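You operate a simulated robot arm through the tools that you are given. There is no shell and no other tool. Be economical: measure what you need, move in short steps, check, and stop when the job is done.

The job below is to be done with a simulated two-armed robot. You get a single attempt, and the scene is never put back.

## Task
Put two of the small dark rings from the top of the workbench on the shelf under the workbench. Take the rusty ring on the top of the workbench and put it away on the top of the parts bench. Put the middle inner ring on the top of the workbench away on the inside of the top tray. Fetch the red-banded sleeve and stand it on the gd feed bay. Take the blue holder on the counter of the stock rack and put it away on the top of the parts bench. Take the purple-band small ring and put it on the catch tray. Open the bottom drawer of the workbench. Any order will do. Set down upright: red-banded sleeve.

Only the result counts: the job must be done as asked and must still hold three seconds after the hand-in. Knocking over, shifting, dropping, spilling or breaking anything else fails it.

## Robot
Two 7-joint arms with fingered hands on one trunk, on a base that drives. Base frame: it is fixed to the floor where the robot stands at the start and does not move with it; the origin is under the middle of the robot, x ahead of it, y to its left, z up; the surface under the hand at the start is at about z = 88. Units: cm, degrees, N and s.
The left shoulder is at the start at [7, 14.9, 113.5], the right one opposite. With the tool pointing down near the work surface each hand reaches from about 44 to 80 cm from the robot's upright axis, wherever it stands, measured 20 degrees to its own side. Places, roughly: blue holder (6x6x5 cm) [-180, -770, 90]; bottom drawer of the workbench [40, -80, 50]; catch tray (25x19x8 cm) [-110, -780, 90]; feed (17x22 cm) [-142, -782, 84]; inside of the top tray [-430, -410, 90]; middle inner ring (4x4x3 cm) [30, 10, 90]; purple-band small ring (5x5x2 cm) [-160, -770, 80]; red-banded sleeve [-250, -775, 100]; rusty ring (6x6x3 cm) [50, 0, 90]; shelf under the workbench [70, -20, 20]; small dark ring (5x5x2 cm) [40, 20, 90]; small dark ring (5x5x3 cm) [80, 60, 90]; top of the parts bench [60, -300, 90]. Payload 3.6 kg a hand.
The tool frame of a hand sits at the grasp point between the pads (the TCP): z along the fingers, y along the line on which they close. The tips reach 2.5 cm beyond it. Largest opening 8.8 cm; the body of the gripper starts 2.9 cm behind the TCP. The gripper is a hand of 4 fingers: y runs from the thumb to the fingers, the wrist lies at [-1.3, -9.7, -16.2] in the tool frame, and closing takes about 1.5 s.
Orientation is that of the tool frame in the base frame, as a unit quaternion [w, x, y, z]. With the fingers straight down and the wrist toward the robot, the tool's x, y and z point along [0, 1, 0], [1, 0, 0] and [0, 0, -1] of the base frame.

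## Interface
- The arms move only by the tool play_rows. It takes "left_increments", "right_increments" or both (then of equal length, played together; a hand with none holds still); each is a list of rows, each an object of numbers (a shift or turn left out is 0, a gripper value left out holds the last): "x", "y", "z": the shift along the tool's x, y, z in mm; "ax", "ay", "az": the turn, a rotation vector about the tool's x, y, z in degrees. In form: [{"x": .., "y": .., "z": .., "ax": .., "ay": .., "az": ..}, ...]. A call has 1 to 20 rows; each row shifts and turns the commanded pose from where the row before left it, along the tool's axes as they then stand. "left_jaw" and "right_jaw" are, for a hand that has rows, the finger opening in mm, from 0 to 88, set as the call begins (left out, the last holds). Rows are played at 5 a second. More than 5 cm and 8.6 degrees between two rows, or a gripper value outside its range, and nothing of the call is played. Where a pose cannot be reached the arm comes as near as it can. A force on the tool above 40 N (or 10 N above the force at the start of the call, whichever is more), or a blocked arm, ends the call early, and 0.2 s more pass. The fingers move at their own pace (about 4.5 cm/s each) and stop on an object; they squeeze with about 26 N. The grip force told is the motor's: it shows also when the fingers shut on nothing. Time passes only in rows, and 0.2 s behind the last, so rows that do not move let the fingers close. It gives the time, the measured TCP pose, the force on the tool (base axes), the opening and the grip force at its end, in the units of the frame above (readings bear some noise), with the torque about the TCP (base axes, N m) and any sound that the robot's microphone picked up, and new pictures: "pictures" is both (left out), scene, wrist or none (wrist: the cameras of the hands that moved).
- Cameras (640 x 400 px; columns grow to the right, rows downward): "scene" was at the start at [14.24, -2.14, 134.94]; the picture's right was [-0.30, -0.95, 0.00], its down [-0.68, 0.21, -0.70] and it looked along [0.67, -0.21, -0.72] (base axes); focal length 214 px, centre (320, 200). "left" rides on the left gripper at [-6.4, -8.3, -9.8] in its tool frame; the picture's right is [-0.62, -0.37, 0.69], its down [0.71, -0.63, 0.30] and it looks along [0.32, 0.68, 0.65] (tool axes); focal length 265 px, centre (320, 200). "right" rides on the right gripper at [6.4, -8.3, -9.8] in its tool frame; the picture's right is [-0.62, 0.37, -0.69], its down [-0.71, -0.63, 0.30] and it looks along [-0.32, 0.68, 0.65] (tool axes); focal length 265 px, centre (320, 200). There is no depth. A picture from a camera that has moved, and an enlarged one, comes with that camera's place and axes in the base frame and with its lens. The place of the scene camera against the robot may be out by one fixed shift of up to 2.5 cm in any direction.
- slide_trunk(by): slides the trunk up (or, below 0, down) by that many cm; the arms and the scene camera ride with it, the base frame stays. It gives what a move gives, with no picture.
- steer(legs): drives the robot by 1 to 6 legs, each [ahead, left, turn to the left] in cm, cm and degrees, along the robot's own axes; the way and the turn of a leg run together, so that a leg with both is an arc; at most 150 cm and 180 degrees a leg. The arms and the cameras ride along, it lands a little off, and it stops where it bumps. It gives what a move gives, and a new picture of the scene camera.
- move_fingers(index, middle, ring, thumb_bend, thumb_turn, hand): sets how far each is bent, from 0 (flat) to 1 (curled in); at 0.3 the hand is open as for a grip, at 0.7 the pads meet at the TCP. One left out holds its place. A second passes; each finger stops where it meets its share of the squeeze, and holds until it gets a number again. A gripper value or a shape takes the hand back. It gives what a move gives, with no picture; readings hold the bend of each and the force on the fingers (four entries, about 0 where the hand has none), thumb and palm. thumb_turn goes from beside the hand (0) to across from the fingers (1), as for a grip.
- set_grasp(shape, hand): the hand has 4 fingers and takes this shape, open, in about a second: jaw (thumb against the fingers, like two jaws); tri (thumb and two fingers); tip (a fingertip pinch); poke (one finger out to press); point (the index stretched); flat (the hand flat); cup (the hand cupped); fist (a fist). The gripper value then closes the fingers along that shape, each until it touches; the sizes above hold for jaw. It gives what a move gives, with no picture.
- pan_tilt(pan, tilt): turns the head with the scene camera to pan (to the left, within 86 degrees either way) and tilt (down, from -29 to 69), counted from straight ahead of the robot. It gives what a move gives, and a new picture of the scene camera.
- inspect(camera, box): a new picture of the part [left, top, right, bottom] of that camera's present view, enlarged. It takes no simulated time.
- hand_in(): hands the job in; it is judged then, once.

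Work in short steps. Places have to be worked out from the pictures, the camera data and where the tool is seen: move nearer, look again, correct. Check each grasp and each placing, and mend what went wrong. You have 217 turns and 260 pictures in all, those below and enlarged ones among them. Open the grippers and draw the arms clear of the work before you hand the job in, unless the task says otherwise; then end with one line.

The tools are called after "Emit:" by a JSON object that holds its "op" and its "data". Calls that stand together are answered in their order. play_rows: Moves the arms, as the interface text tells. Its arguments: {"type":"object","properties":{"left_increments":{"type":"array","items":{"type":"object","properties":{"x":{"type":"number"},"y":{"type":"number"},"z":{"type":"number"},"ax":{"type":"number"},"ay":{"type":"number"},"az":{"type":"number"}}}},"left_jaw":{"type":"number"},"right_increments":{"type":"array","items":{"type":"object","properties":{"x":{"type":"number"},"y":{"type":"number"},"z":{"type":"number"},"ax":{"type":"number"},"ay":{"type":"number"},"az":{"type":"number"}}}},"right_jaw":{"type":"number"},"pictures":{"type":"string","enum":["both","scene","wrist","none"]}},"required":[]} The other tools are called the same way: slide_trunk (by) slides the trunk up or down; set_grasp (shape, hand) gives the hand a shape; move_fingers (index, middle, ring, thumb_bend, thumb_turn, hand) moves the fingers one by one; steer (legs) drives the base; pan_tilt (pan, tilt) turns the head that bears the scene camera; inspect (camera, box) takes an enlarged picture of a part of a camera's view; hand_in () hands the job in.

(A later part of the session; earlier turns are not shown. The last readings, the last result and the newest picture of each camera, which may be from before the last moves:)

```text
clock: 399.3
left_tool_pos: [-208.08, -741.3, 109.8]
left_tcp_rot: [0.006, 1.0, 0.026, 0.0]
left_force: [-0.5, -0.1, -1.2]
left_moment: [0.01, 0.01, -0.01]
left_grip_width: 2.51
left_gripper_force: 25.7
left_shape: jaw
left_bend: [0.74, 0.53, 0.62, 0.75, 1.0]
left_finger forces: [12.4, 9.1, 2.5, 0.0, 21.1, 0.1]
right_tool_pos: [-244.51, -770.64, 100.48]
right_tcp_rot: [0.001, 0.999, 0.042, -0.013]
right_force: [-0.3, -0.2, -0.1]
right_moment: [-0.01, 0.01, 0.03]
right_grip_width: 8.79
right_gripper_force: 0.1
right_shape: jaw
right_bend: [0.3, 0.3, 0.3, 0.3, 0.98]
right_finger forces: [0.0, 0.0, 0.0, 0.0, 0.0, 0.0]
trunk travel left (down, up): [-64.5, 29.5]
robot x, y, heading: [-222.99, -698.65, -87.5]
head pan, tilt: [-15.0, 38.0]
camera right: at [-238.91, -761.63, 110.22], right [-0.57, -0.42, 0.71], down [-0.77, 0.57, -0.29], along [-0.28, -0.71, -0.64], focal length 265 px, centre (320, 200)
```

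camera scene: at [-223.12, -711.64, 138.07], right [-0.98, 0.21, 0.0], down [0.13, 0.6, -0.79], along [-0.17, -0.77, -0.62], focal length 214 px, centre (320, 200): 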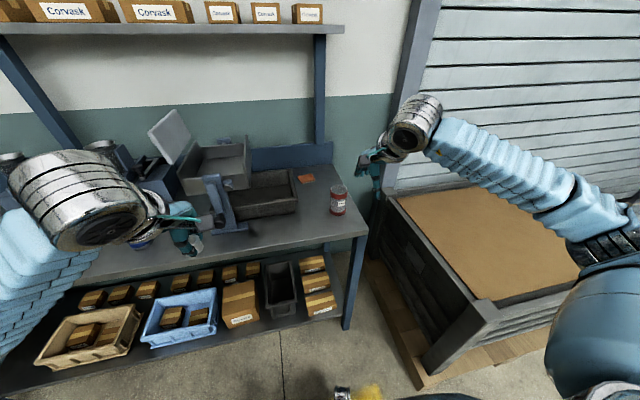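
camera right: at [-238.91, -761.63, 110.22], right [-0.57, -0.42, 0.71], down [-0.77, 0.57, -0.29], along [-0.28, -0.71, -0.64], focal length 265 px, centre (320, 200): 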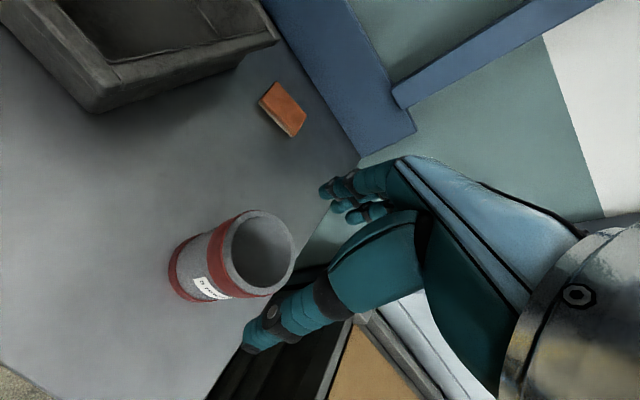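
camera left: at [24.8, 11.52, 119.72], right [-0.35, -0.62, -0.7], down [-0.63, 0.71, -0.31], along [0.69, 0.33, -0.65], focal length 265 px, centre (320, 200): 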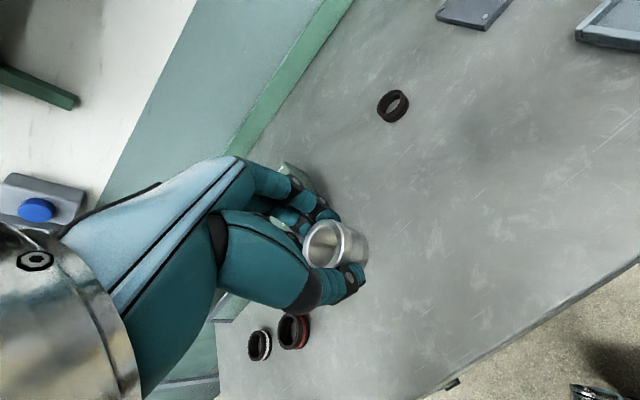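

Well aligned. Descend 6.5 cm and close.

Emit:
{"op": "play_rows", "data": {"right_increments": [{"z": 25}, {"z": 25}, {"z": 15}, {}], "pictures": "none"}}

Emit:
{"op": "play_rows", "data": {"right_increments": [{}, {}, {}, {}, {}, {}, {}, {}], "right_jaw": 20, "pictures": "wrist"}}

```text
clock: 400.3
left_tool_pos: [-208.23, -741.17, 109.93]
left_tcp_rot: [0.006, 1.0, 0.026, -0.001]
left_force: [-0.3, 0.3, -0.7]
left_moment: [0.01, 0.0, 0.01]
left_grip_width: 2.52
left_gripper_force: 26.5
left_shape: jaw
left_bend: [0.74, 0.53, 0.62, 0.75, 1.0]
left_finger forces: [12.4, 9.0, 2.6, 0.0, 20.9, 0.0]
right_tool_pos: [-244.9, -770.53, 94.26]
right_tcp_rot: [0.001, 0.999, 0.041, -0.013]
right_force: [0.4, -0.7, 0.3]
right_moment: [-0.02, 0.0, -0.02]
right_grip_width: 8.78
right_gripper_force: 0.0
right_shape: jaw
right_bend: [0.3, 0.3, 0.3, 0.3, 0.98]
right_finger forces: [0.3, 0.0, 0.0, 0.1, 0.1, 0.1]
trunk travel left (down, up): [-64.5, 29.5]
robot x, y, heading: [-222.82, -698.42, -87.4]
head pan, tilt: [-15.0, 38.0]
```

```text
clock: 402.1
left_tool_pos: [-208.14, -741.3, 109.94]
left_tcp_rot: [0.005, 1.0, 0.026, -0.002]
left_force: [0.6, 0.7, -1.1]
left_moment: [0.01, -0.01, 0.02]
left_grip_width: 2.52
left_gripper_force: 25.9
left_shape: jaw
left_bend: [0.74, 0.53, 0.62, 0.75, 1.0]
left_finger forces: [12.5, 9.1, 2.5, 0.1, 21.1, 0.0]
right_tool_pos: [-244.99, -770.5, 94.21]
right_tcp_rot: [0.002, 0.999, 0.042, -0.013]
right_force: [-0.2, 0.4, 0.1]
right_moment: [0.02, 0.02, 0.02]
right_grip_width: 5.27
right_gripper_force: 26.2
right_shape: jaw
right_bend: [0.28, 0.41, 0.43, 0.65, 1.0]
right_finger forces: [14.2, 7.9, 0.1, 0.1, 22.5, 0.0]
trunk travel left (down, up): [-64.5, 29.5]
robot x, y, heading: [-223.03, -698.55, -87.4]
head pan, tilt: [-15.0, 38.0]
camera right: at [-239.18, -761.61, 103.83], right [-0.57, -0.42, 0.71], down [-0.77, 0.57, -0.29], along [-0.28, -0.71, -0.64], focal length 265 px, centre (320, 200)
```

right: 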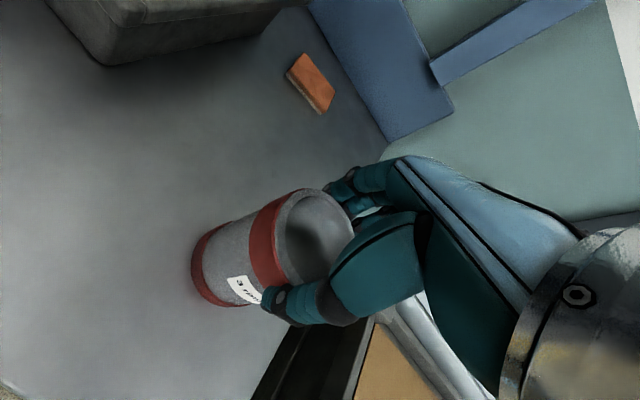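

Sleeve gripped (5.3 cm). I lift carefully and check it hangs upright.

Emit:
{"op": "play_rows", "data": {"right_increments": [{"z": -20}, {"z": -30}, {"z": -45}, {"z": -45}, {"z": -45}, {"z": -45}, {}], "pictures": "wrist"}}

```text
clock: 403.7
left_tool_pos: [-208.15, -741.24, 109.89]
left_tcp_rot: [0.006, 1.0, 0.026, -0.001]
left_force: [0.1, 0.5, -1.2]
left_moment: [0.0, -0.03, 0.03]
left_grip_width: 2.53
left_gripper_force: 25.6
left_shape: jaw
left_bend: [0.74, 0.53, 0.62, 0.75, 1.0]
left_finger forces: [12.4, 9.1, 2.6, 0.1, 21.0, 0.0]
right_tool_pos: [-244.45, -770.39, 117.41]
right_tcp_rot: [0.001, 0.999, 0.041, -0.014]
right_force: [0.5, -0.5, 0.3]
right_moment: [0.01, -0.01, -0.03]
right_grip_width: 5.3
right_gripper_force: 26.3
right_shape: jaw
right_bend: [0.28, 0.41, 0.43, 0.65, 1.0]
right_finger forces: [14.2, 7.9, 0.1, 0.0, 22.5, 0.0]
trunk travel left (down, up): [-64.5, 29.5]
robot x, y, heading: [-222.95, -698.31, -87.3]
head pan, tilt: [-15.0, 38.0]
camera right: at [-238.63, -761.42, 127.14], right [-0.57, -0.42, 0.71], down [-0.77, 0.57, -0.29], along [-0.28, -0.71, -0.64], focal length 265 px, centre (320, 200)
```

right: 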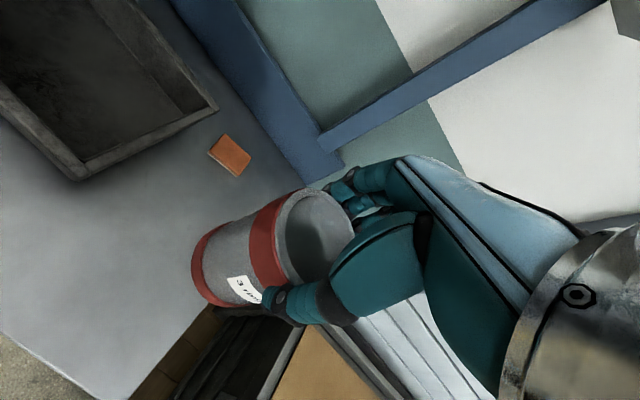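

Held upright. Retract, then strafe to put the hand in front of the SMALL unit (x ≈ -142).

Emit:
{"op": "play_rows", "data": {"right_increments": [{"y": -45}, {"y": -45}, {"y": -45}, {"y": -20}, {}], "pictures": "none"}}

Emit:
{"op": "steer", "data": {"legs": [[-4, 0, -2.6], [0, 103, 0]]}}

Emit:
{"op": "pan_tilt", "data": {"pan": -15, "tilt": 38}}

```text
clock: 404.9
left_tool_pos: [-208.08, -741.38, 109.79]
left_tcp_rot: [0.005, 1.0, 0.026, -0.002]
left_force: [-0.3, -0.5, -0.1]
left_moment: [0.01, 0.03, 0.03]
left_grip_width: 2.47
left_gripper_force: 25.5
left_shape: jaw
left_bend: [0.74, 0.53, 0.62, 0.75, 1.0]
left_finger forces: [12.4, 9.0, 2.6, 0.0, 21.0, 0.0]
right_tool_pos: [-245.66, -754.85, 116.94]
right_tcp_rot: [0.0, 0.999, 0.041, -0.013]
right_force: [-0.6, 0.1, -0.6]
right_moment: [0.0, -0.01, 0.01]
right_grip_width: 5.25
right_gripper_force: 25.7
right_shape: jaw
right_bend: [0.28, 0.41, 0.43, 0.65, 1.0]
right_finger forces: [14.1, 8.1, 0.2, 0.0, 22.4, 0.0]
trunk travel left (down, up): [-64.5, 29.5]
robot x, y, heading: [-223.1, -698.6, -87.5]
head pan, tilt: [-15.0, 38.0]
```

```text
clock: 418.9
left_tool_pos: [-108.16, -737.63, 109.9]
left_tcp_rot: [0.006, 1.0, 0.006, -0.002]
left_force: [0.0, 0.2, -1.1]
left_moment: [0.01, -0.02, 0.01]
left_grip_width: 2.5
left_gripper_force: 26.4
left_shape: jaw
left_bend: [0.74, 0.53, 0.62, 0.76, 1.0]
left_finger forces: [12.4, 9.0, 3.0, 0.1, 21.1, 0.0]
right_tool_pos: [-146.33, -749.63, 116.83]
right_tcp_rot: [0.001, 1.0, 0.022, -0.013]
right_force: [0.3, -0.5, -0.6]
right_moment: [0.03, -0.01, 0.02]
right_grip_width: 5.25
right_gripper_force: 25.7
right_shape: jaw
right_bend: [0.73, 0.41, 0.43, 0.65, 1.0]
right_finger forces: [14.1, 8.1, 0.2, 0.0, 22.5, 0.0]
trunk travel left (down, up): [-64.5, 29.5]
robot x, y, heading: [-121.42, -694.16, -89.4]
head pan, tilt: [-15.0, 38.0]
camera scene: at [-122.03, -707.31, 138.05], right [-0.97, 0.25, 0.0], down [0.16, 0.6, -0.79], along [-0.2, -0.76, -0.62], focal length 214 px, centre (320, 200)
```

scene: 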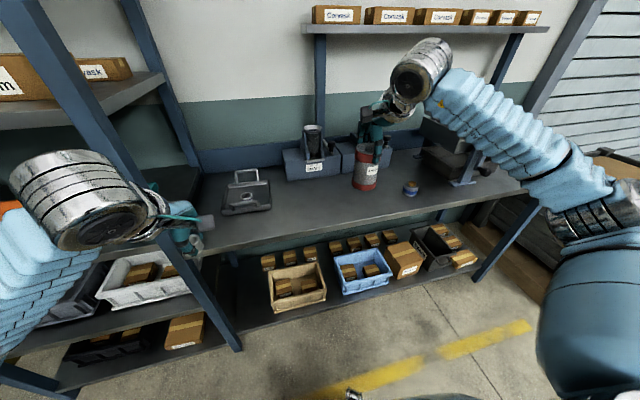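

```text
clock: 419.5
left_tool_pos: [-108.16, -737.58, 109.87]
left_tcp_rot: [0.006, 1.0, 0.005, -0.002]
left_force: [0.2, -0.4, -1.0]
left_moment: [0.01, 0.01, 0.03]
left_grip_width: 2.51
left_gripper_force: 26.1
left_shape: jaw
left_bend: [0.74, 0.53, 0.62, 0.76, 1.0]
left_finger forces: [12.3, 9.1, 3.0, 0.0, 21.0, 0.0]
right_tool_pos: [-146.28, -749.47, 117.02]
right_tcp_rot: [0.002, 1.0, 0.021, -0.014]
right_force: [-0.3, 0.0, -0.2]
right_moment: [-0.01, 0.03, -0.04]
right_grip_width: 5.26
right_gripper_force: 25.9
right_shape: jaw
right_bend: [0.73, 0.41, 0.43, 0.65, 1.0]
right_finger forces: [14.1, 8.1, 0.2, 0.0, 22.3, 0.0]
trunk travel left (down, up): [-64.5, 29.5]
robot x, y, heading: [-120.95, -694.11, -89.7]
head pan, tilt: [-15.0, 38.0]
camera scene: at [-122.03, -707.26, 138.06], right [-0.97, 0.25, 0.0], down [0.16, 0.6, -0.79], along [-0.2, -0.76, -0.62], focal length 214 px, centre (320, 200)
```

scene: 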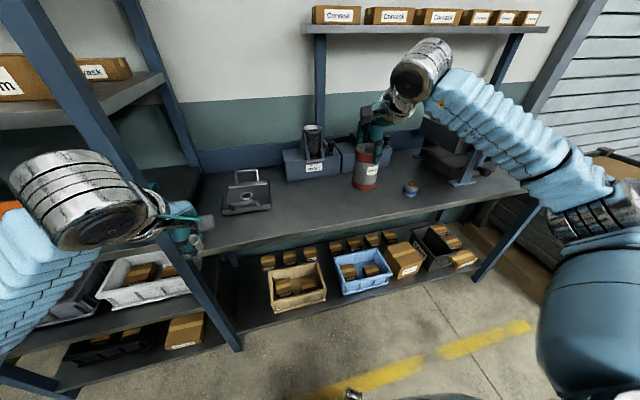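

Sleeve still upright. I drive 18 cm ahead and move the sleeve over the bay at about [-142, -780].

Emit:
{"op": "steer", "data": {"legs": [[18, 0, -0.4]]}}

Emit:
{"op": "play_rows", "data": {"right_increments": [{"x": 15, "y": 40}, {"x": 15, "y": 40}, {"x": 13, "y": 30}, {"z": 40}, {"z": 40}, {"z": 30}, {}, {}], "pictures": "both"}}

```text
clock: 422.4
left_tool_pos: [-108.22, -754.45, 109.87]
left_tcp_rot: [0.007, 1.0, 0.002, -0.003]
left_force: [0.0, -0.6, -0.6]
left_moment: [0.03, 0.0, 0.05]
left_grip_width: 2.51
left_gripper_force: 25.8
left_shape: jaw
left_bend: [0.74, 0.53, 0.62, 0.76, 1.0]
left_finger forces: [12.4, 9.0, 3.1, 0.1, 20.9, 0.0]
right_tool_pos: [-146.6, -766.17, 117.12]
right_tcp_rot: [0.002, 1.0, 0.016, -0.014]
right_force: [0.6, 0.1, -0.4]
right_moment: [0.03, 0.0, -0.01]
right_grip_width: 5.25
right_gripper_force: 26.1
right_shape: jaw
right_bend: [0.73, 0.41, 0.43, 0.65, 1.0]
right_finger forces: [14.2, 8.1, 0.3, 0.0, 22.4, 0.1]
trunk travel left (down, up): [-64.5, 29.5]
robot x, y, heading: [-121.41, -711.44, -90.3]
head pan, tilt: [-15.0, 38.0]
camera scene: at [-121.81, -724.4, 138.1], right [-0.97, 0.26, 0.0], down [0.16, 0.59, -0.79], along [-0.21, -0.76, -0.61], focal length 214 px, centre (320, 200)
```

scene: 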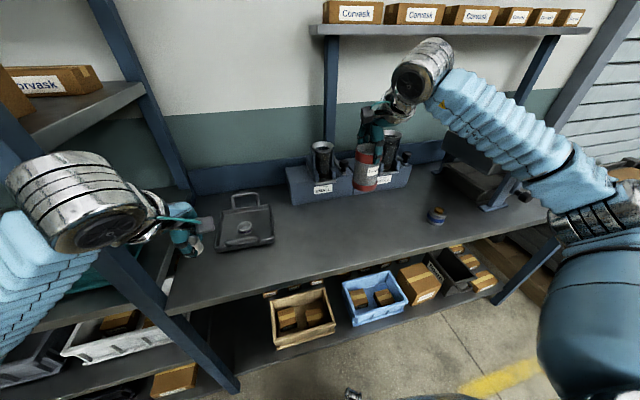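

```text
clock: 424.1
left_tool_pos: [-108.57, -754.66, 109.88]
left_tcp_rot: [0.006, 1.0, 0.002, -0.002]
left_force: [0.2, 0.7, -1.0]
left_moment: [0.01, 0.01, 0.02]
left_grip_width: 2.49
left_gripper_force: 26.1
left_shape: jaw
left_bend: [0.74, 0.53, 0.62, 0.76, 1.0]
left_finger forces: [12.4, 9.0, 3.1, 0.0, 21.0, 0.1]
right_tool_pos: [-142.45, -777.45, 105.81]
right_tcp_rot: [0.001, 1.0, 0.017, -0.014]
right_force: [-0.6, -0.4, -1.2]
right_moment: [0.02, 0.02, 0.01]
right_grip_width: 5.24
right_gripper_force: 25.8
right_shape: jaw
right_bend: [0.73, 0.41, 0.43, 0.65, 1.0]
right_finger forces: [14.1, 8.2, 0.4, 0.1, 22.4, 0.0]
trunk travel left (down, up): [-64.5, 29.5]
robot x, y, heading: [-121.4, -711.45, -89.9]
head pan, tilt: [-15.0, 38.0]
camera scene: at [-122.06, -724.59, 138.07], right [-0.97, 0.26, 0.0], down [0.16, 0.59, -0.79], along [-0.21, -0.76, -0.62], focal length 214 px, centre (320, 200)
camera right: at [-136.17, -768.71, 115.4], right [-0.59, -0.39, 0.71], down [-0.74, 0.61, -0.29], along [-0.32, -0.7, -0.64], focal length 265 px, centre (320, 200)
```

scene: 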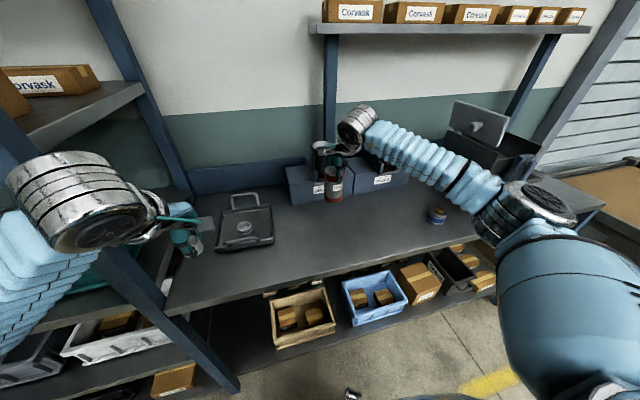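
right: 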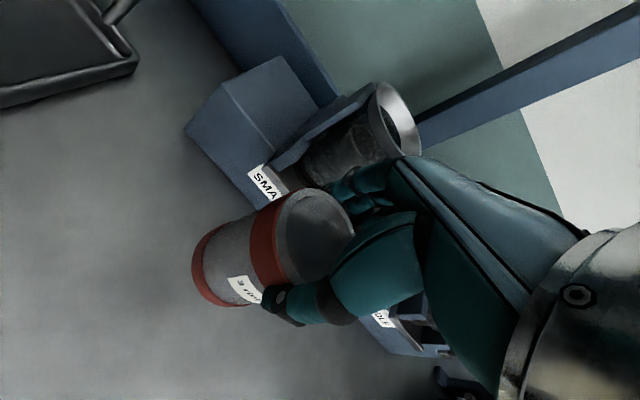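

Over the bay. 1.5 cm further, then lower gently to contact (expected at TCP z ≈ 94.2).

Emit:
{"op": "play_rows", "data": {"right_increments": [{"y": 15}, {"z": 40}, {"z": 40}, {"z": 15}, {"z": 6}, {"z": 4}, {"z": 3}, {"z": 2}, {"z": 2}, {"z": 2}, {"z": 2}, {"z": 2}], "pictures": "none"}}

```text
clock: 426.8
left_tool_pos: [-108.45, -754.54, 110.03]
left_tcp_rot: [0.006, 1.0, 0.002, -0.002]
left_force: [0.2, 0.0, -0.4]
left_moment: [0.01, 0.0, 0.02]
left_grip_width: 2.48
left_gripper_force: 26.0
left_shape: jaw
left_bend: [0.74, 0.53, 0.62, 0.76, 1.0]
left_finger forces: [12.3, 9.1, 3.1, 0.0, 21.1, 0.0]
right_tool_pos: [-142.6, -778.78, 94.17]
right_tcp_rot: [0.001, 1.0, 0.016, -0.012]
right_force: [0.3, -0.6, 0.5]
right_moment: [0.0, -0.01, 0.0]
right_grip_width: 5.24
right_gripper_force: 25.8
right_shape: jaw
right_bend: [0.73, 0.41, 0.43, 0.66, 1.0]
right_finger forces: [14.2, 8.5, 0.4, 0.0, 22.5, 0.0]
trunk travel left (down, up): [-64.5, 29.5]
robot x, y, heading: [-121.1, -711.38, -90.1]
head pan, tilt: [-15.0, 38.0]
```

Emit:
{"op": "play_rows", "data": {"right_increments": [{"z": 2}, {"z": 2}, {"z": 2}], "pictures": "wrist"}}

```text
clock: 427.6
left_tool_pos: [-108.49, -754.41, 110.07]
left_tcp_rot: [0.007, 1.0, 0.001, -0.003]
left_force: [0.5, 0.9, -1.4]
left_moment: [-0.02, -0.01, -0.03]
left_grip_width: 2.53
left_gripper_force: 26.4
left_shape: jaw
left_bend: [0.74, 0.53, 0.62, 0.76, 1.0]
left_finger forces: [12.3, 9.2, 3.1, 0.0, 20.9, 0.0]
right_tool_pos: [-142.58, -778.8, 94.02]
right_tcp_rot: [0.005, 1.0, 0.017, -0.012]
right_force: [-0.7, -0.9, 18.8]
right_moment: [0.09, 0.09, -0.01]
right_grip_width: 5.22
right_gripper_force: 25.7
right_shape: jaw
right_bend: [0.73, 0.4, 0.44, 0.65, 1.0]
right_finger forces: [14.8, 9.2, 2.4, 0.0, 25.3, 0.0]
trunk travel left (down, up): [-64.5, 29.5]
robot x, y, heading: [-121.2, -711.42, -90.1]
head pan, tilt: [-15.0, 38.0]
camera right: at [-136.43, -770.0, 103.54], right [-0.59, -0.38, 0.71], down [-0.74, 0.6, -0.29], along [-0.32, -0.7, -0.64], focal length 265 px, centre (320, 200)
```

right: 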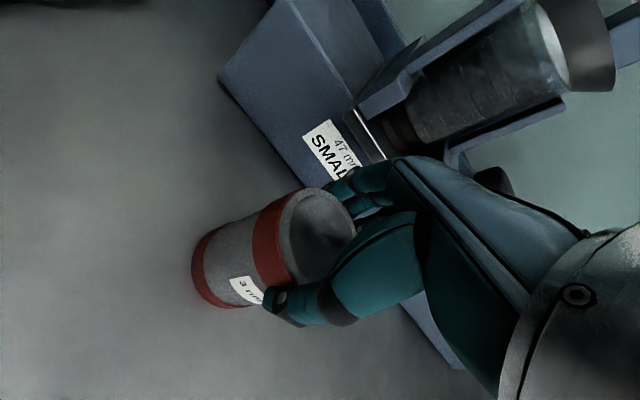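

On the counter (19 N). Ease up 3 mm, open gradually, and lift straight up.

Emit:
{"op": "play_rows", "data": {"right_increments": [{"z": -3}, {}, {}, {}], "right_jaw": 62, "pictures": "none"}}

Emit:
{"op": "play_rows", "data": {"right_increments": [{}, {}, {}, {"z": -15}, {"z": -20}, {"z": -30}, {"z": -45}, {"z": -45}, {"z": -45}, {}], "right_jaw": 84, "pictures": "both"}}

```text
clock: 428.6
left_tool_pos: [-108.6, -754.76, 109.84]
left_tcp_rot: [0.005, 1.0, 0.001, -0.002]
left_force: [-0.1, -0.7, -0.6]
left_moment: [0.01, -0.01, -0.02]
left_grip_width: 2.49
left_gripper_force: 26.1
left_shape: jaw
left_bend: [0.74, 0.53, 0.62, 0.76, 1.0]
left_finger forces: [12.3, 9.0, 3.1, 0.0, 21.1, 0.1]
right_tool_pos: [-142.68, -778.91, 93.6]
right_tcp_rot: [0.001, 1.0, 0.016, -0.013]
right_force: [0.8, -0.3, -0.5]
right_moment: [0.03, 0.04, -0.01]
right_grip_width: 6.19
right_gripper_force: 0.1
right_shape: jaw
right_bend: [0.27, 0.37, 0.34, 0.58, 0.99]
right_finger forces: [0.0, 0.0, 0.0, 0.0, 0.2, 0.1]
trunk travel left (down, up): [-64.5, 29.5]
robot x, y, heading: [-121.26, -711.5, -90.2]
head pan, tilt: [-15.0, 38.0]
```

```text
clock: 430.8
left_tool_pos: [-108.52, -754.72, 109.93]
left_tcp_rot: [0.007, 1.0, 0.001, -0.002]
left_force: [-0.1, -0.3, -1.5]
left_moment: [-0.01, 0.01, -0.02]
left_grip_width: 2.49
left_gripper_force: 26.0
left_shape: jaw
left_bend: [0.74, 0.53, 0.62, 0.76, 1.0]
left_finger forces: [12.3, 9.2, 3.1, 0.1, 21.0, 0.0]
right_tool_pos: [-142.32, -778.61, 113.71]
right_tcp_rot: [0.001, 1.0, 0.017, -0.013]
right_force: [0.3, -0.1, 0.2]
right_moment: [0.02, -0.03, 0.02]
right_grip_width: 8.35
right_gripper_force: 0.0
right_shape: jaw
right_bend: [0.31, 0.31, 0.3, 0.31, 0.98]
right_finger forces: [0.0, 0.0, 0.0, 0.0, 0.0, 0.0]
trunk travel left (down, up): [-64.5, 29.5]
robot x, y, heading: [-121.21, -711.41, -90.3]
head pan, tilt: [-15.0, 38.0]
camera scene: at [-122.13, -724.6, 138.07], right [-0.97, 0.26, 0.0], down [0.16, 0.59, -0.79], along [-0.21, -0.76, -0.62], focal length 214 px, centre (320, 200)
camera right: at [-136.17, -770.03, 123.34], right [-0.59, -0.39, 0.71], down [-0.74, 0.6, -0.29], along [-0.32, -0.7, -0.64], focal length 265 px, centre (320, 200)
```

scene: 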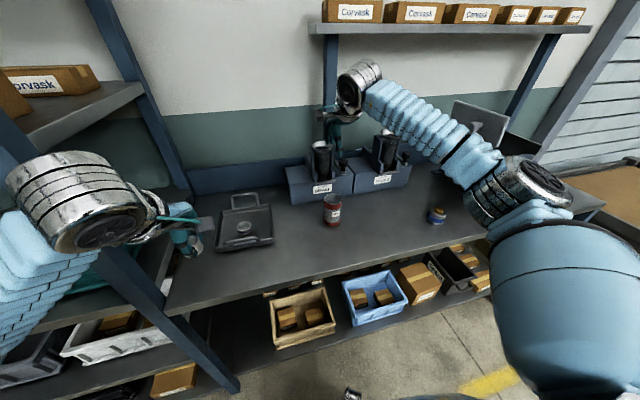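
right: 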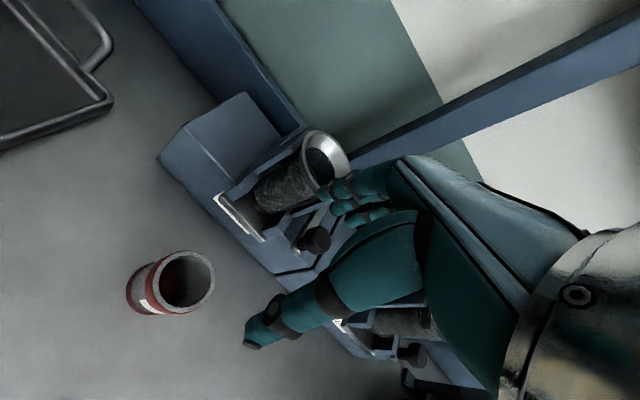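

The sleeve stands upright in the bay. Next the blue holder, near [-176, -768.5]: retract, strafe right, and look.

Emit:
{"op": "play_rows", "data": {"right_increments": [{"y": -45}, {"y": -45}, {"y": -35}, {}], "right_jaw": 88, "pictures": "none"}}

Emit:
{"op": "steer", "data": {"legs": [[0, -32, 0]]}}

Emit:
{"op": "play_rows", "data": {"right_increments": [{"z": 40}, {}], "pictures": "wrist"}}

```text
clock: 431.8
left_tool_pos: [-108.59, -754.66, 109.95]
left_tcp_rot: [0.006, 1.0, 0.001, -0.001]
left_force: [-0.2, 0.0, -0.3]
left_moment: [0.0, 0.03, 0.02]
left_grip_width: 2.51
left_gripper_force: 25.8
left_shape: jaw
left_bend: [0.74, 0.53, 0.62, 0.76, 1.0]
left_finger forces: [12.2, 9.0, 3.1, 0.1, 21.0, 0.1]
right_tool_pos: [-142.51, -766.19, 113.62]
right_tcp_rot: [0.002, 1.0, 0.017, -0.014]
right_force: [0.9, 0.5, -0.5]
right_moment: [0.0, 0.01, -0.01]
right_grip_width: 8.78
right_gripper_force: 0.1
right_shape: jaw
right_bend: [0.3, 0.3, 0.3, 0.3, 0.98]
right_finger forces: [0.0, 0.0, 0.0, 0.0, 0.1, 0.0]
trunk travel left (down, up): [-64.5, 29.5]
robot x, y, heading: [-121.43, -711.71, -90.3]
head pan, tilt: [-15.0, 38.0]
```

```text
clock: 436.3
left_tool_pos: [-140.06, -754.75, 109.84]
left_tcp_rot: [0.005, 1.0, -0.003, -0.002]
left_force: [-0.1, 0.3, -0.6]
left_moment: [0.02, -0.01, -0.01]
left_grip_width: 2.49
left_gripper_force: 26.5
left_shape: jaw
left_bend: [0.74, 0.53, 0.62, 0.76, 1.0]
left_finger forces: [12.3, 9.0, 3.1, 0.0, 20.9, 0.0]
right_tool_pos: [-174.17, -765.85, 113.53]
right_tcp_rot: [0.001, 1.0, 0.012, -0.013]
right_force: [-0.4, -0.1, 0.1]
right_moment: [0.03, 0.02, -0.02]
right_grip_width: 8.76
right_gripper_force: 0.0
right_shape: jaw
right_bend: [0.3, 0.3, 0.3, 0.3, 0.98]
right_finger forces: [0.0, 0.0, 0.0, 0.0, 0.0, 0.0]
trunk travel left (down, up): [-64.5, 29.5]
robot x, y, heading: [-152.94, -711.09, -90.9]
head pan, tilt: [-15.0, 38.0]
camera scene: at [-153.5, -724.45, 138.06], right [-0.96, 0.27, 0.0], down [0.17, 0.59, -0.79], along [-0.21, -0.76, -0.62], focal length 214 px, centre (320, 200)
```

scene: 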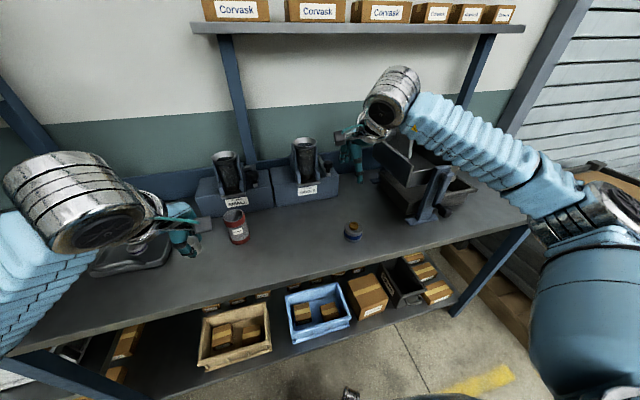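

```text
clock: 436.9
left_tool_pos: [-139.9, -754.65, 109.83]
left_tcp_rot: [0.005, 1.0, -0.003, -0.003]
left_force: [0.1, -0.9, -0.5]
left_moment: [0.01, 0.02, -0.04]
left_grip_width: 2.49
left_gripper_force: 25.9
left_shape: jaw
left_bend: [0.74, 0.53, 0.62, 0.76, 1.0]
left_finger forces: [12.3, 9.0, 3.2, 0.0, 20.9, 0.0]
right_tool_pos: [-174.23, -765.86, 109.8]
right_tcp_rot: [0.0, 1.0, 0.013, -0.012]
right_force: [0.3, 0.3, -0.7]
right_moment: [0.0, 0.02, -0.02]
right_grip_width: 8.77
right_gripper_force: 0.0
right_shape: jaw
right_bend: [0.3, 0.3, 0.3, 0.3, 0.98]
right_finger forces: [0.0, 0.0, 0.0, 0.0, 0.1, 0.1]
trunk travel left (down, up): [-64.5, 29.5]
robot x, y, heading: [-152.69, -711.49, -90.5]
head pan, tilt: [-15.0, 38.0]
camera right: at [-167.91, -757.3, 119.41], right [-0.59, -0.38, 0.71], down [-0.74, 0.61, -0.29], along [-0.32, -0.69, -0.64], focal length 265 px, centre (320, 200)
```

right: 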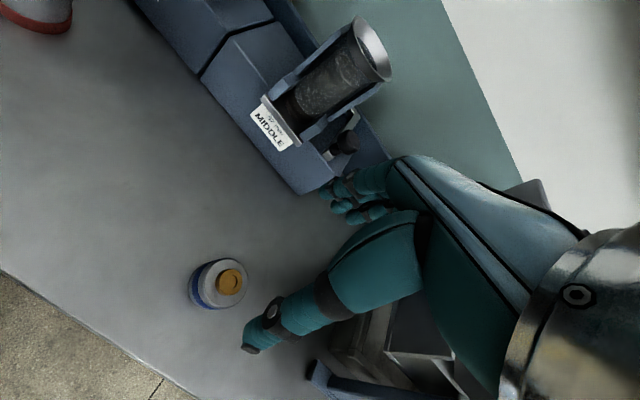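

Holder at about [-178.3, -768.6]. Align and descend to z≈94, check.

Emit:
{"op": "play_rows", "data": {"right_increments": [{"x": -41, "y": 26}, {"z": 40}, {"z": 40}, {"z": 40}, {"z": 38}, {}, {}], "pictures": "wrist"}}

```text
clock: 438.5
left_tool_pos: [-139.97, -754.64, 109.8]
left_tcp_rot: [0.007, 1.0, -0.004, -0.001]
left_force: [0.6, 0.7, -0.9]
left_moment: [0.01, 0.01, 0.01]
left_grip_width: 2.53
left_gripper_force: 25.7
left_shape: jaw
left_bend: [0.74, 0.53, 0.62, 0.76, 1.0]
left_finger forces: [12.2, 9.1, 3.2, 0.0, 21.0, 0.0]
right_tool_pos: [-178.58, -769.01, 93.99]
right_tcp_rot: [0.001, 1.0, 0.013, -0.013]
right_force: [-0.4, -1.2, 0.2]
right_moment: [-0.02, -0.01, 0.0]
right_grip_width: 8.77
right_gripper_force: 0.1
right_shape: jaw
right_bend: [0.3, 0.3, 0.3, 0.3, 0.98]
right_finger forces: [0.0, 0.0, 0.0, 0.2, 0.1, 0.0]
trunk travel left (down, up): [-64.5, 29.5]
robot x, y, heading: [-152.45, -711.42, -90.7]
head pan, tilt: [-15.0, 38.0]
camera right: at [-172.37, -760.25, 103.58], right [-0.59, -0.38, 0.71], down [-0.74, 0.61, -0.29], along [-0.32, -0.69, -0.64], focal length 265 px, centre (320, 200)
```

right: 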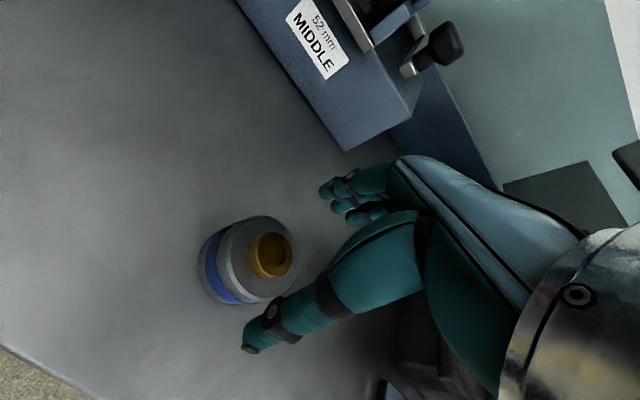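

Small correction and descend; close and check.

Emit:
{"op": "play_rows", "data": {"right_increments": [{"x": 3, "y": -6}, {"z": 20}, {"z": 20}, {"z": 12}, {}], "pictures": "none"}}

Emit:
{"op": "play_rows", "data": {"right_increments": [{}, {}, {}, {}, {}, {}, {}, {}], "right_jaw": 25, "pictures": "wrist"}}

```text
clock: 439.7
left_tool_pos: [-139.86, -754.62, 109.85]
left_tcp_rot: [0.006, 1.0, -0.002, -0.001]
left_force: [0.3, -0.8, -0.4]
left_moment: [-0.02, 0.0, 0.02]
left_grip_width: 2.5
left_gripper_force: 26.1
left_shape: jaw
left_bend: [0.74, 0.53, 0.62, 0.76, 1.0]
left_finger forces: [12.2, 9.0, 3.2, 0.0, 20.9, 0.1]
right_tool_pos: [-178.45, -768.17, 88.57]
right_tcp_rot: [0.001, 1.0, 0.012, -0.013]
right_force: [0.7, -0.2, 0.4]
right_moment: [-0.04, 0.03, 0.0]
right_grip_width: 8.79
right_gripper_force: 0.0
right_shape: jaw
right_bend: [0.3, 0.3, 0.3, 0.3, 0.98]
right_finger forces: [0.5, 0.0, 0.0, 0.0, 0.1, 0.0]
trunk travel left (down, up): [-64.5, 29.5]
robot x, y, heading: [-152.6, -711.23, -90.7]
head pan, tilt: [-15.0, 38.0]
```

```text
clock: 441.5
left_tool_pos: [-140.06, -754.57, 109.82]
left_tcp_rot: [0.006, 1.0, -0.004, -0.002]
left_force: [0.8, 0.2, -0.7]
left_moment: [0.0, 0.02, -0.02]
left_grip_width: 2.51
left_gripper_force: 26.0
left_shape: jaw
left_bend: [0.74, 0.53, 0.62, 0.76, 1.0]
left_finger forces: [12.3, 9.0, 3.3, 0.0, 20.8, 0.0]
right_tool_pos: [-178.6, -768.15, 88.45]
right_tcp_rot: [0.001, 1.0, 0.013, -0.013]
right_force: [-0.8, 0.8, -0.3]
right_moment: [0.04, -0.02, 0.01]
right_grip_width: 5.08
right_gripper_force: 25.6
right_shape: jaw
right_bend: [0.73, 0.4, 0.43, 0.67, 1.0]
right_finger forces: [13.5, 7.4, 2.2, 0.0, 24.6, 0.1]
trunk travel left (down, up): [-64.5, 29.5]
robot x, y, heading: [-152.87, -711.43, -90.6]
head pan, tilt: [-15.0, 38.0]
camera right: at [-172.26, -759.54, 98.25], right [-0.59, -0.38, 0.71], down [-0.74, 0.61, -0.29], along [-0.32, -0.69, -0.64], focal length 265 px, centre (320, 200)
```

right: 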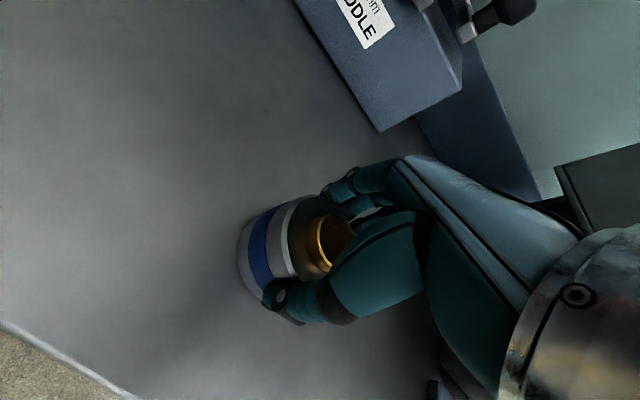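

Gripped. Lift and retract, then check it.

Emit:
{"op": "play_rows", "data": {"right_increments": [{"z": -25}, {"z": -45}, {"z": -45}, {"z": -45}, {"z": -45}, {"z": -20, "y": -40}, {"y": -45}, {"y": -40}, {}], "pictures": "wrist"}}

```text
clock: 443.5
left_tool_pos: [-140.0, -754.79, 109.93]
left_tcp_rot: [0.005, 1.0, -0.003, -0.001]
left_force: [-0.5, -0.3, -0.9]
left_moment: [0.01, -0.01, -0.02]
left_grip_width: 2.48
left_gripper_force: 25.4
left_shape: jaw
left_bend: [0.74, 0.53, 0.62, 0.76, 1.0]
left_finger forces: [12.2, 8.9, 3.3, 0.0, 21.1, 0.0]
right_tool_pos: [-178.21, -755.49, 111.46]
right_tcp_rot: [0.001, 1.0, 0.012, -0.013]
right_force: [0.1, -0.5, -6.1]
right_moment: [0.01, -0.02, 0.0]
right_grip_width: 5.03
right_gripper_force: 25.6
right_shape: jaw
right_bend: [0.73, 0.41, 0.44, 0.67, 1.0]
right_finger forces: [14.2, 7.8, 2.3, 0.0, 24.0, 0.0]
trunk travel left (down, up): [-64.5, 29.5]
robot x, y, heading: [-152.49, -711.71, -90.6]
head pan, tilt: [-15.0, 38.0]
camera right: at [-172.01, -746.88, 121.16], right [-0.59, -0.38, 0.71], down [-0.74, 0.61, -0.29], along [-0.32, -0.69, -0.65], focal length 265 px, centre (320, 200)
```

right: 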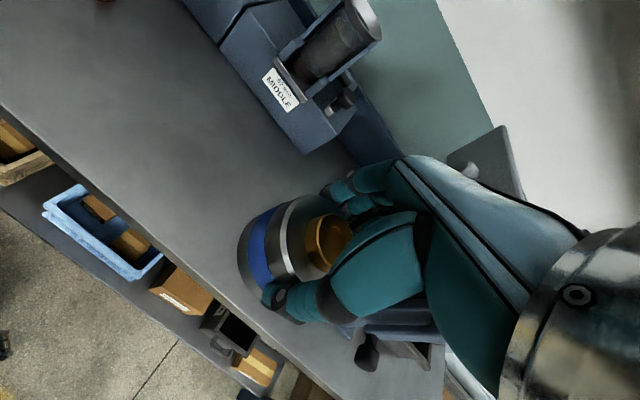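

Holder held (about 6 N). I back out, turn to face -x and look for the trolley with the top tray.

Emit:
{"op": "steer", "data": {"legs": [[-110, 0, 0], [0, 0, -89.4], [60, 0, 0]]}}

Emit:
{"op": "pan_tilt", "data": {"pan": -25, "tilt": 15}}

```text
clock: 476.1
left_tool_pos: [-258.29, -609.0, 109.88]
left_tcp_rot: [-0.002, -0.695, 0.719, 0.006]
left_force: [1.1, 0.6, -0.5]
left_moment: [0.01, -0.01, -0.01]
left_grip_width: 2.43
left_gripper_force: 26.4
left_shape: jaw
left_bend: [0.74, 0.53, 0.61, 0.76, 1.0]
left_finger forces: [12.5, 8.9, 4.6, 0.1, 20.8, 0.0]
right_tool_pos: [-257.94, -570.64, 111.62]
right_tcp_rot: [0.008, -0.705, 0.709, 0.01]
right_force: [-0.1, 0.2, -6.8]
right_moment: [-0.01, 0.03, -0.01]
right_grip_width: 5.03
right_gripper_force: 26.5
right_shape: jaw
right_bend: [0.73, 0.41, 0.44, 0.67, 0.99]
right_finger forces: [14.7, 7.8, 2.3, 0.0, 23.7, 0.0]
trunk travel left (down, up): [-64.5, 29.5]
robot x, y, heading: [-215.1, -597.27, 177.7]
head pan, tilt: [-15.0, 38.0]
camera scene: at [-226.48, -594.62, 138.07], right [0.3, 0.95, 0.0], down [0.59, -0.18, -0.79], along [-0.75, 0.24, -0.62], focal length 214 px, centre (320, 200)
```

scene: 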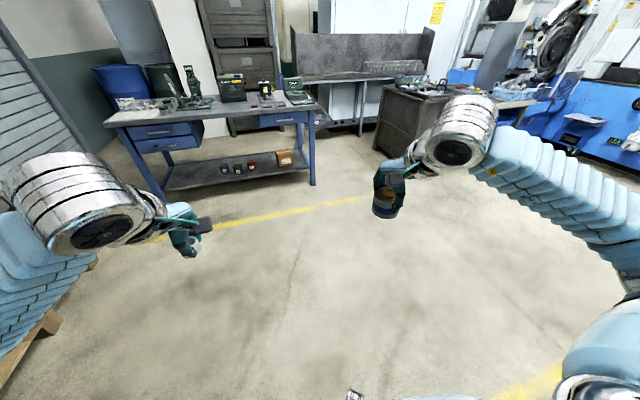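

```text
clock: 476.9
left_tool_pos: [-258.42, -608.86, 109.82]
left_tcp_rot: [-0.003, -0.695, 0.719, 0.005]
left_force: [0.2, -0.4, 0.2]
left_moment: [0.0, 0.02, 0.04]
left_grip_width: 2.47
left_gripper_force: 25.7
left_shape: jaw
left_bend: [0.74, 0.53, 0.61, 0.76, 1.0]
left_finger forces: [12.5, 8.9, 4.6, 0.0, 20.6, 0.0]
right_tool_pos: [-258.08, -570.52, 111.54]
right_tcp_rot: [0.01, -0.705, 0.709, 0.01]
right_force: [-0.3, -0.2, -6.6]
right_moment: [-0.01, 0.0, 0.0]
right_grip_width: 5.04
right_gripper_force: 25.6
right_shape: jaw
right_bend: [0.73, 0.41, 0.44, 0.67, 0.99]
right_finger forces: [14.8, 7.8, 2.3, 0.0, 23.5, 0.1]
trunk travel left (down, up): [-64.5, 29.5]
robot x, y, heading: [-215.0, -597.86, 177.6]
head pan, tilt: [-25.0, 15.0]
camera scene: at [-226.72, -592.79, 141.69], right [0.46, 0.89, 0.0], down [0.23, -0.12, -0.97], along [-0.86, 0.44, -0.26], focal length 214 px, centre (320, 200)
```

scene: 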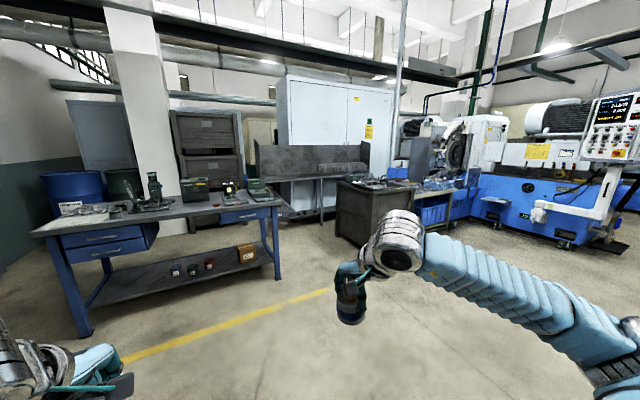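

The dark cabinet with an open top (beyond the right hand) is at the given place. I drive diagonally across the free floor toward it.

Emit:
{"op": "steer", "data": {"legs": [[55, -105, 2.3], [50, -95, 0]]}}

Emit:
{"op": "pan_tilt", "data": {"pan": 0, "tilt": 30}}

```text
clock: 502.7
left_tool_pos: [-356.04, -405.01, 109.79]
left_tcp_rot: [-0.003, -0.694, 0.72, 0.005]
left_force: [0.5, -0.1, -1.1]
left_moment: [0.0, 0.0, -0.04]
left_grip_width: 2.45
left_gripper_force: 26.5
left_shape: jaw
left_bend: [0.74, 0.53, 0.61, 0.76, 1.0]
left_finger forces: [12.1, 9.2, 5.6, 0.0, 20.6, 0.0]
right_tool_pos: [-355.66, -366.71, 111.54]
right_tcp_rot: [0.009, -0.705, 0.709, 0.01]
right_force: [-0.1, -0.4, -7.3]
right_moment: [0.0, -0.04, -0.02]
right_grip_width: 5.07
right_gripper_force: 25.6
right_shape: jaw
right_bend: [0.73, 0.41, 0.44, 0.67, 0.99]
right_finger forces: [14.8, 7.9, 2.3, 0.0, 23.7, 0.0]
trunk travel left (down, up): [-64.5, 29.5]
robot x, y, heading: [-312.46, -393.47, 177.4]
head pan, tilt: [-25.0, 15.0]
camera scene: at [-324.34, -388.81, 141.71], right [0.46, 0.89, 0.0], down [0.23, -0.12, -0.97], along [-0.86, 0.44, -0.26], focal length 214 px, centre (320, 200)
```

scene: 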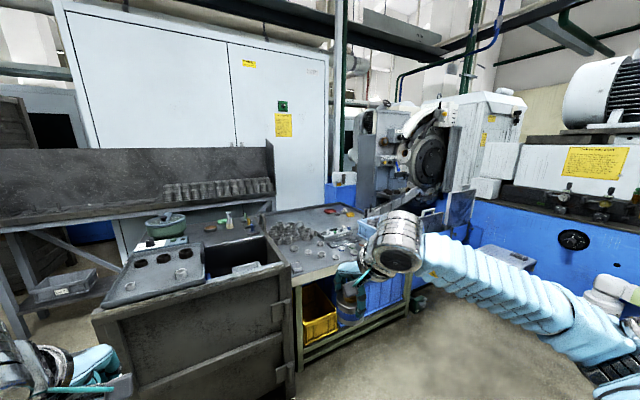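

```text
clock: 503.6
left_tool_pos: [-356.12, -404.88, 109.92]
left_tcp_rot: [-0.003, -0.694, 0.72, 0.005]
left_force: [-1.1, -0.3, -0.6]
left_moment: [-0.02, -0.01, 0.0]
left_grip_width: 2.46
left_gripper_force: 26.2
left_shape: jaw
left_bend: [0.74, 0.53, 0.61, 0.76, 1.0]
left_finger forces: [12.0, 9.1, 5.6, 0.1, 20.7, 0.0]
right_tool_pos: [-355.58, -366.65, 111.48]
right_tcp_rot: [0.009, -0.706, 0.709, 0.01]
right_force: [0.4, -0.1, -6.6]
right_moment: [-0.03, -0.05, 0.0]
right_grip_width: 5.03
right_gripper_force: 26.0
right_shape: jaw
right_bend: [0.73, 0.41, 0.44, 0.67, 0.99]
right_finger forces: [14.9, 7.9, 2.3, 0.0, 23.7, 0.1]
trunk travel left (down, up): [-64.5, 29.5]
robot x, y, heading: [-312.41, -393.51, 177.7]
head pan, tilt: [0.0, 30.0]
camera scene: at [-325.04, -392.73, 139.3], right [0.04, 1.0, 0.0], down [0.5, -0.02, -0.87], along [-0.87, 0.04, -0.5], focal length 214 px, centre (320, 200)
```

scene: 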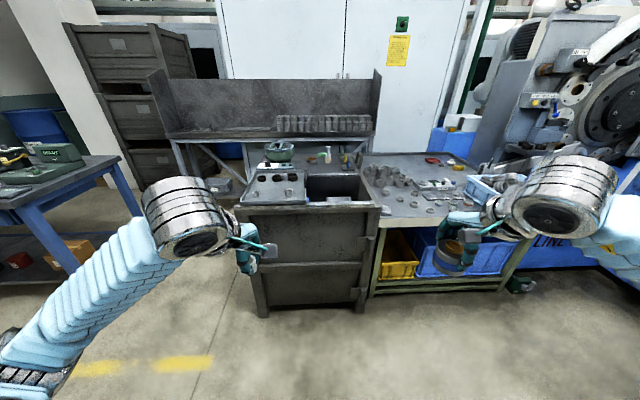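

The tray with round pockets on the left half of the bin matches [-430, -410]. Zoom in on it.

Emit:
{"op": "inspect", "data": {"camera": "scene", "box": [230, 150, 390, 250]}}

```text
4.00 times, centred on (310, 200) of scene
camera zoom: at [-325.04, -392.73, 139.3], right [0.04, 1.0, 0.0], down [0.5, -0.02, -0.87], along [-0.87, 0.04, -0.5], focal length 858 px, centre (360, 200)
```

zoom: 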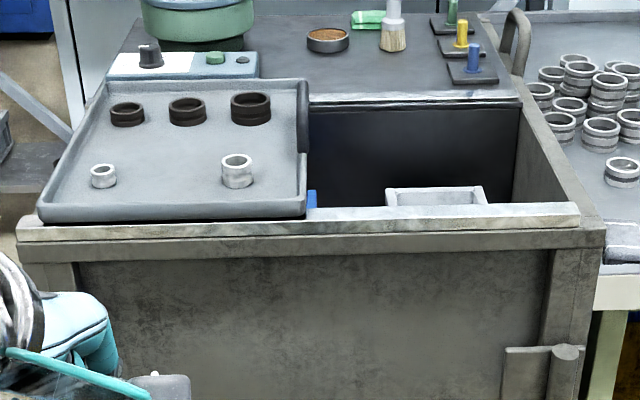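

The front row has a small and a large inner ring with a gap between: the spot for the middle one, about [-417.5, -411.6]. I drive up and look with the left wrist.

Emit:
{"op": "steer", "data": {"legs": [[42, 0, 2]]}}

Emit:
{"op": "play_rows", "data": {"left_increments": [{"x": 10, "y": 20}, {}], "pictures": "wrist"}}

```text
clock: 509.4
left_tool_pos: [-396.89, -405.3, 109.92]
left_tcp_rot: [-0.004, -0.706, 0.708, 0.004]
left_force: [0.1, 0.9, -0.2]
left_moment: [-0.01, 0.0, -0.02]
left_grip_width: 2.44
left_gripper_force: 26.2
left_shape: jaw
left_bend: [0.74, 0.53, 0.61, 0.76, 0.99]
left_finger forces: [12.0, 9.2, 5.7, 0.1, 20.6, 0.0]
right_tool_pos: [-397.92, -366.99, 111.4]
right_tcp_rot: [-0.008, 0.716, -0.698, -0.008]
right_force: [0.3, 0.6, -7.3]
right_moment: [-0.04, -0.05, -0.04]
right_grip_width: 5.07
right_gripper_force: 25.8
right_shape: jaw
right_bend: [0.73, 0.41, 0.44, 0.67, 0.99]
right_finger forces: [14.8, 8.0, 2.2, 0.0, 23.7, 0.0]
trunk travel left (down, up): [-64.5, 29.5]
robot x, y, heading: [-353.32, -392.52, 179.5]
head pan, tilt: [0.0, 30.0]
camera scene: at [-366.58, -392.01, 139.28], right [0.01, 1.0, 0.0], down [0.5, -0.01, -0.87], along [-0.87, 0.0, -0.5], focal length 214 px, centre (320, 200)
```

scene: 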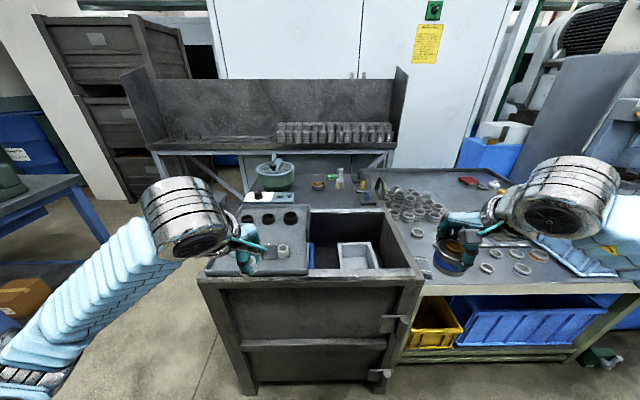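

```text
clock: 509.9
left_tool_pos: [-398.85, -406.26, 110.05]
left_tcp_rot: [-0.003, -0.707, 0.708, 0.004]
left_force: [0.2, 0.3, -0.5]
left_moment: [0.01, 0.0, 0.01]
left_grip_width: 2.44
left_gripper_force: 26.4
left_shape: jaw
left_bend: [0.74, 0.53, 0.61, 0.76, 0.99]
left_finger forces: [12.1, 9.2, 5.6, 0.0, 20.6, 0.1]
right_tool_pos: [-397.77, -367.12, 111.47]
right_tcp_rot: [-0.008, 0.717, -0.697, -0.008]
right_force: [0.0, 0.5, -7.1]
right_moment: [0.04, 0.0, -0.01]
right_grip_width: 5.06
right_gripper_force: 26.0
right_shape: jaw
right_bend: [0.73, 0.41, 0.44, 0.67, 0.99]
right_finger forces: [14.8, 7.9, 2.3, 0.0, 23.7, 0.0]
trunk travel left (down, up): [-64.5, 29.5]
robot x, y, heading: [-354.32, -392.69, 179.7]
head pan, tilt: [0.0, 30.0]
camera left: at [-390.43, -399.84, 119.73], right [0.36, 0.62, -0.69], down [0.63, -0.71, -0.31], along [-0.69, -0.32, -0.65], focal length 265 px, centre (320, 200)
```

left: 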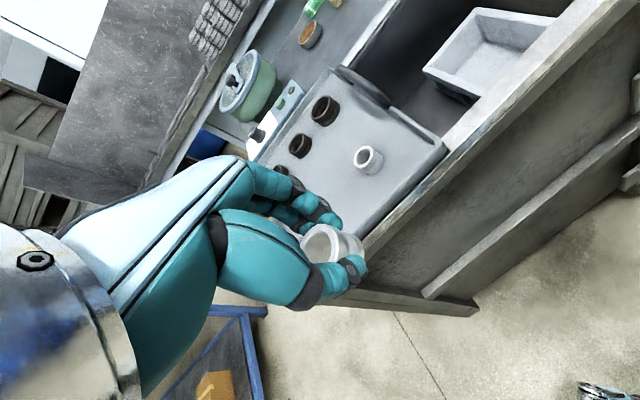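

Large ring found at [-419, -403.9]; the gap is at about [-418.8, -411.8]. I move over it at height and lower partway.

Emit:
{"op": "play_rows", "data": {"left_increments": [{"y": 45, "x": 14}, {"y": 45, "x": 14}, {"y": 45, "x": 14}, {"y": 45, "x": 13}, {"y": 20, "z": 30}, {"z": 40}, {"z": 20}, {}, {}], "pictures": "both"}}

```text
clock: 511.9
left_tool_pos: [-419.08, -412.06, 100.9]
left_tcp_rot: [-0.002, -0.707, 0.708, 0.005]
left_force: [0.2, -0.8, -0.5]
left_moment: [-0.01, 0.03, 0.01]
left_grip_width: 2.44
left_gripper_force: 26.0
left_shape: jaw
left_bend: [0.74, 0.53, 0.61, 0.76, 0.99]
left_finger forces: [12.0, 9.0, 5.7, 0.0, 20.5, 0.0]
right_tool_pos: [-397.78, -367.19, 111.52]
right_tcp_rot: [-0.009, 0.718, -0.696, -0.009]
right_force: [0.4, 0.8, -6.2]
right_moment: [0.02, -0.03, -0.03]
right_grip_width: 5.06
right_gripper_force: 26.0
right_shape: jaw
right_bend: [0.73, 0.41, 0.44, 0.67, 0.99]
right_finger forces: [14.8, 7.8, 2.3, 0.0, 23.7, 0.0]
trunk travel left (down, up): [-64.5, 29.5]
robot x, y, heading: [-353.87, -392.44, 179.6]
head pan, tilt: [0.0, 30.0]
camera scene: at [-366.44, -392.27, 139.3], right [0.01, 1.0, 0.0], down [0.5, 0.0, -0.87], along [-0.87, 0.01, -0.5], focal length 214 px, centre (320, 200)
camera left: at [-410.58, -405.57, 110.69], right [0.36, 0.62, -0.69], down [0.63, -0.71, -0.31], along [-0.69, -0.32, -0.65], focal length 265 px, centre (320, 200)
```

scene: 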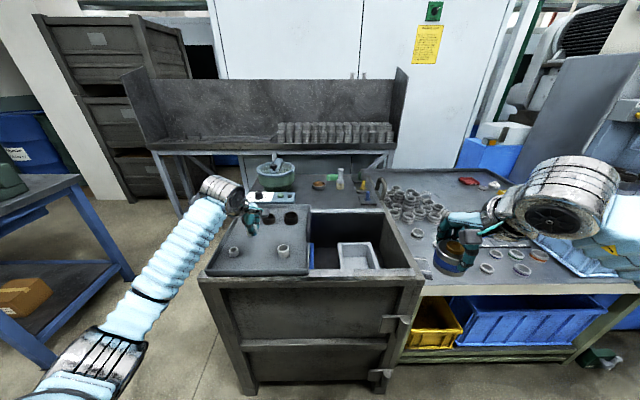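
left: 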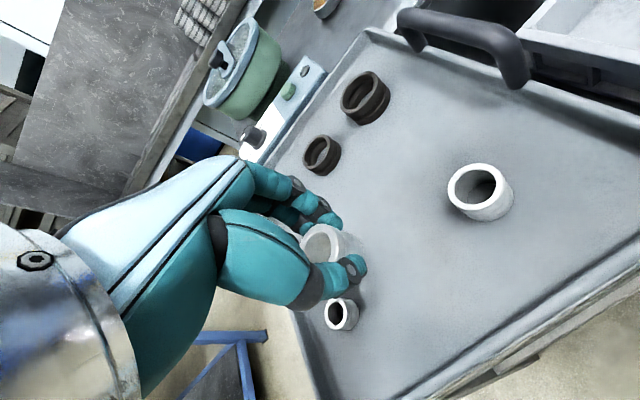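

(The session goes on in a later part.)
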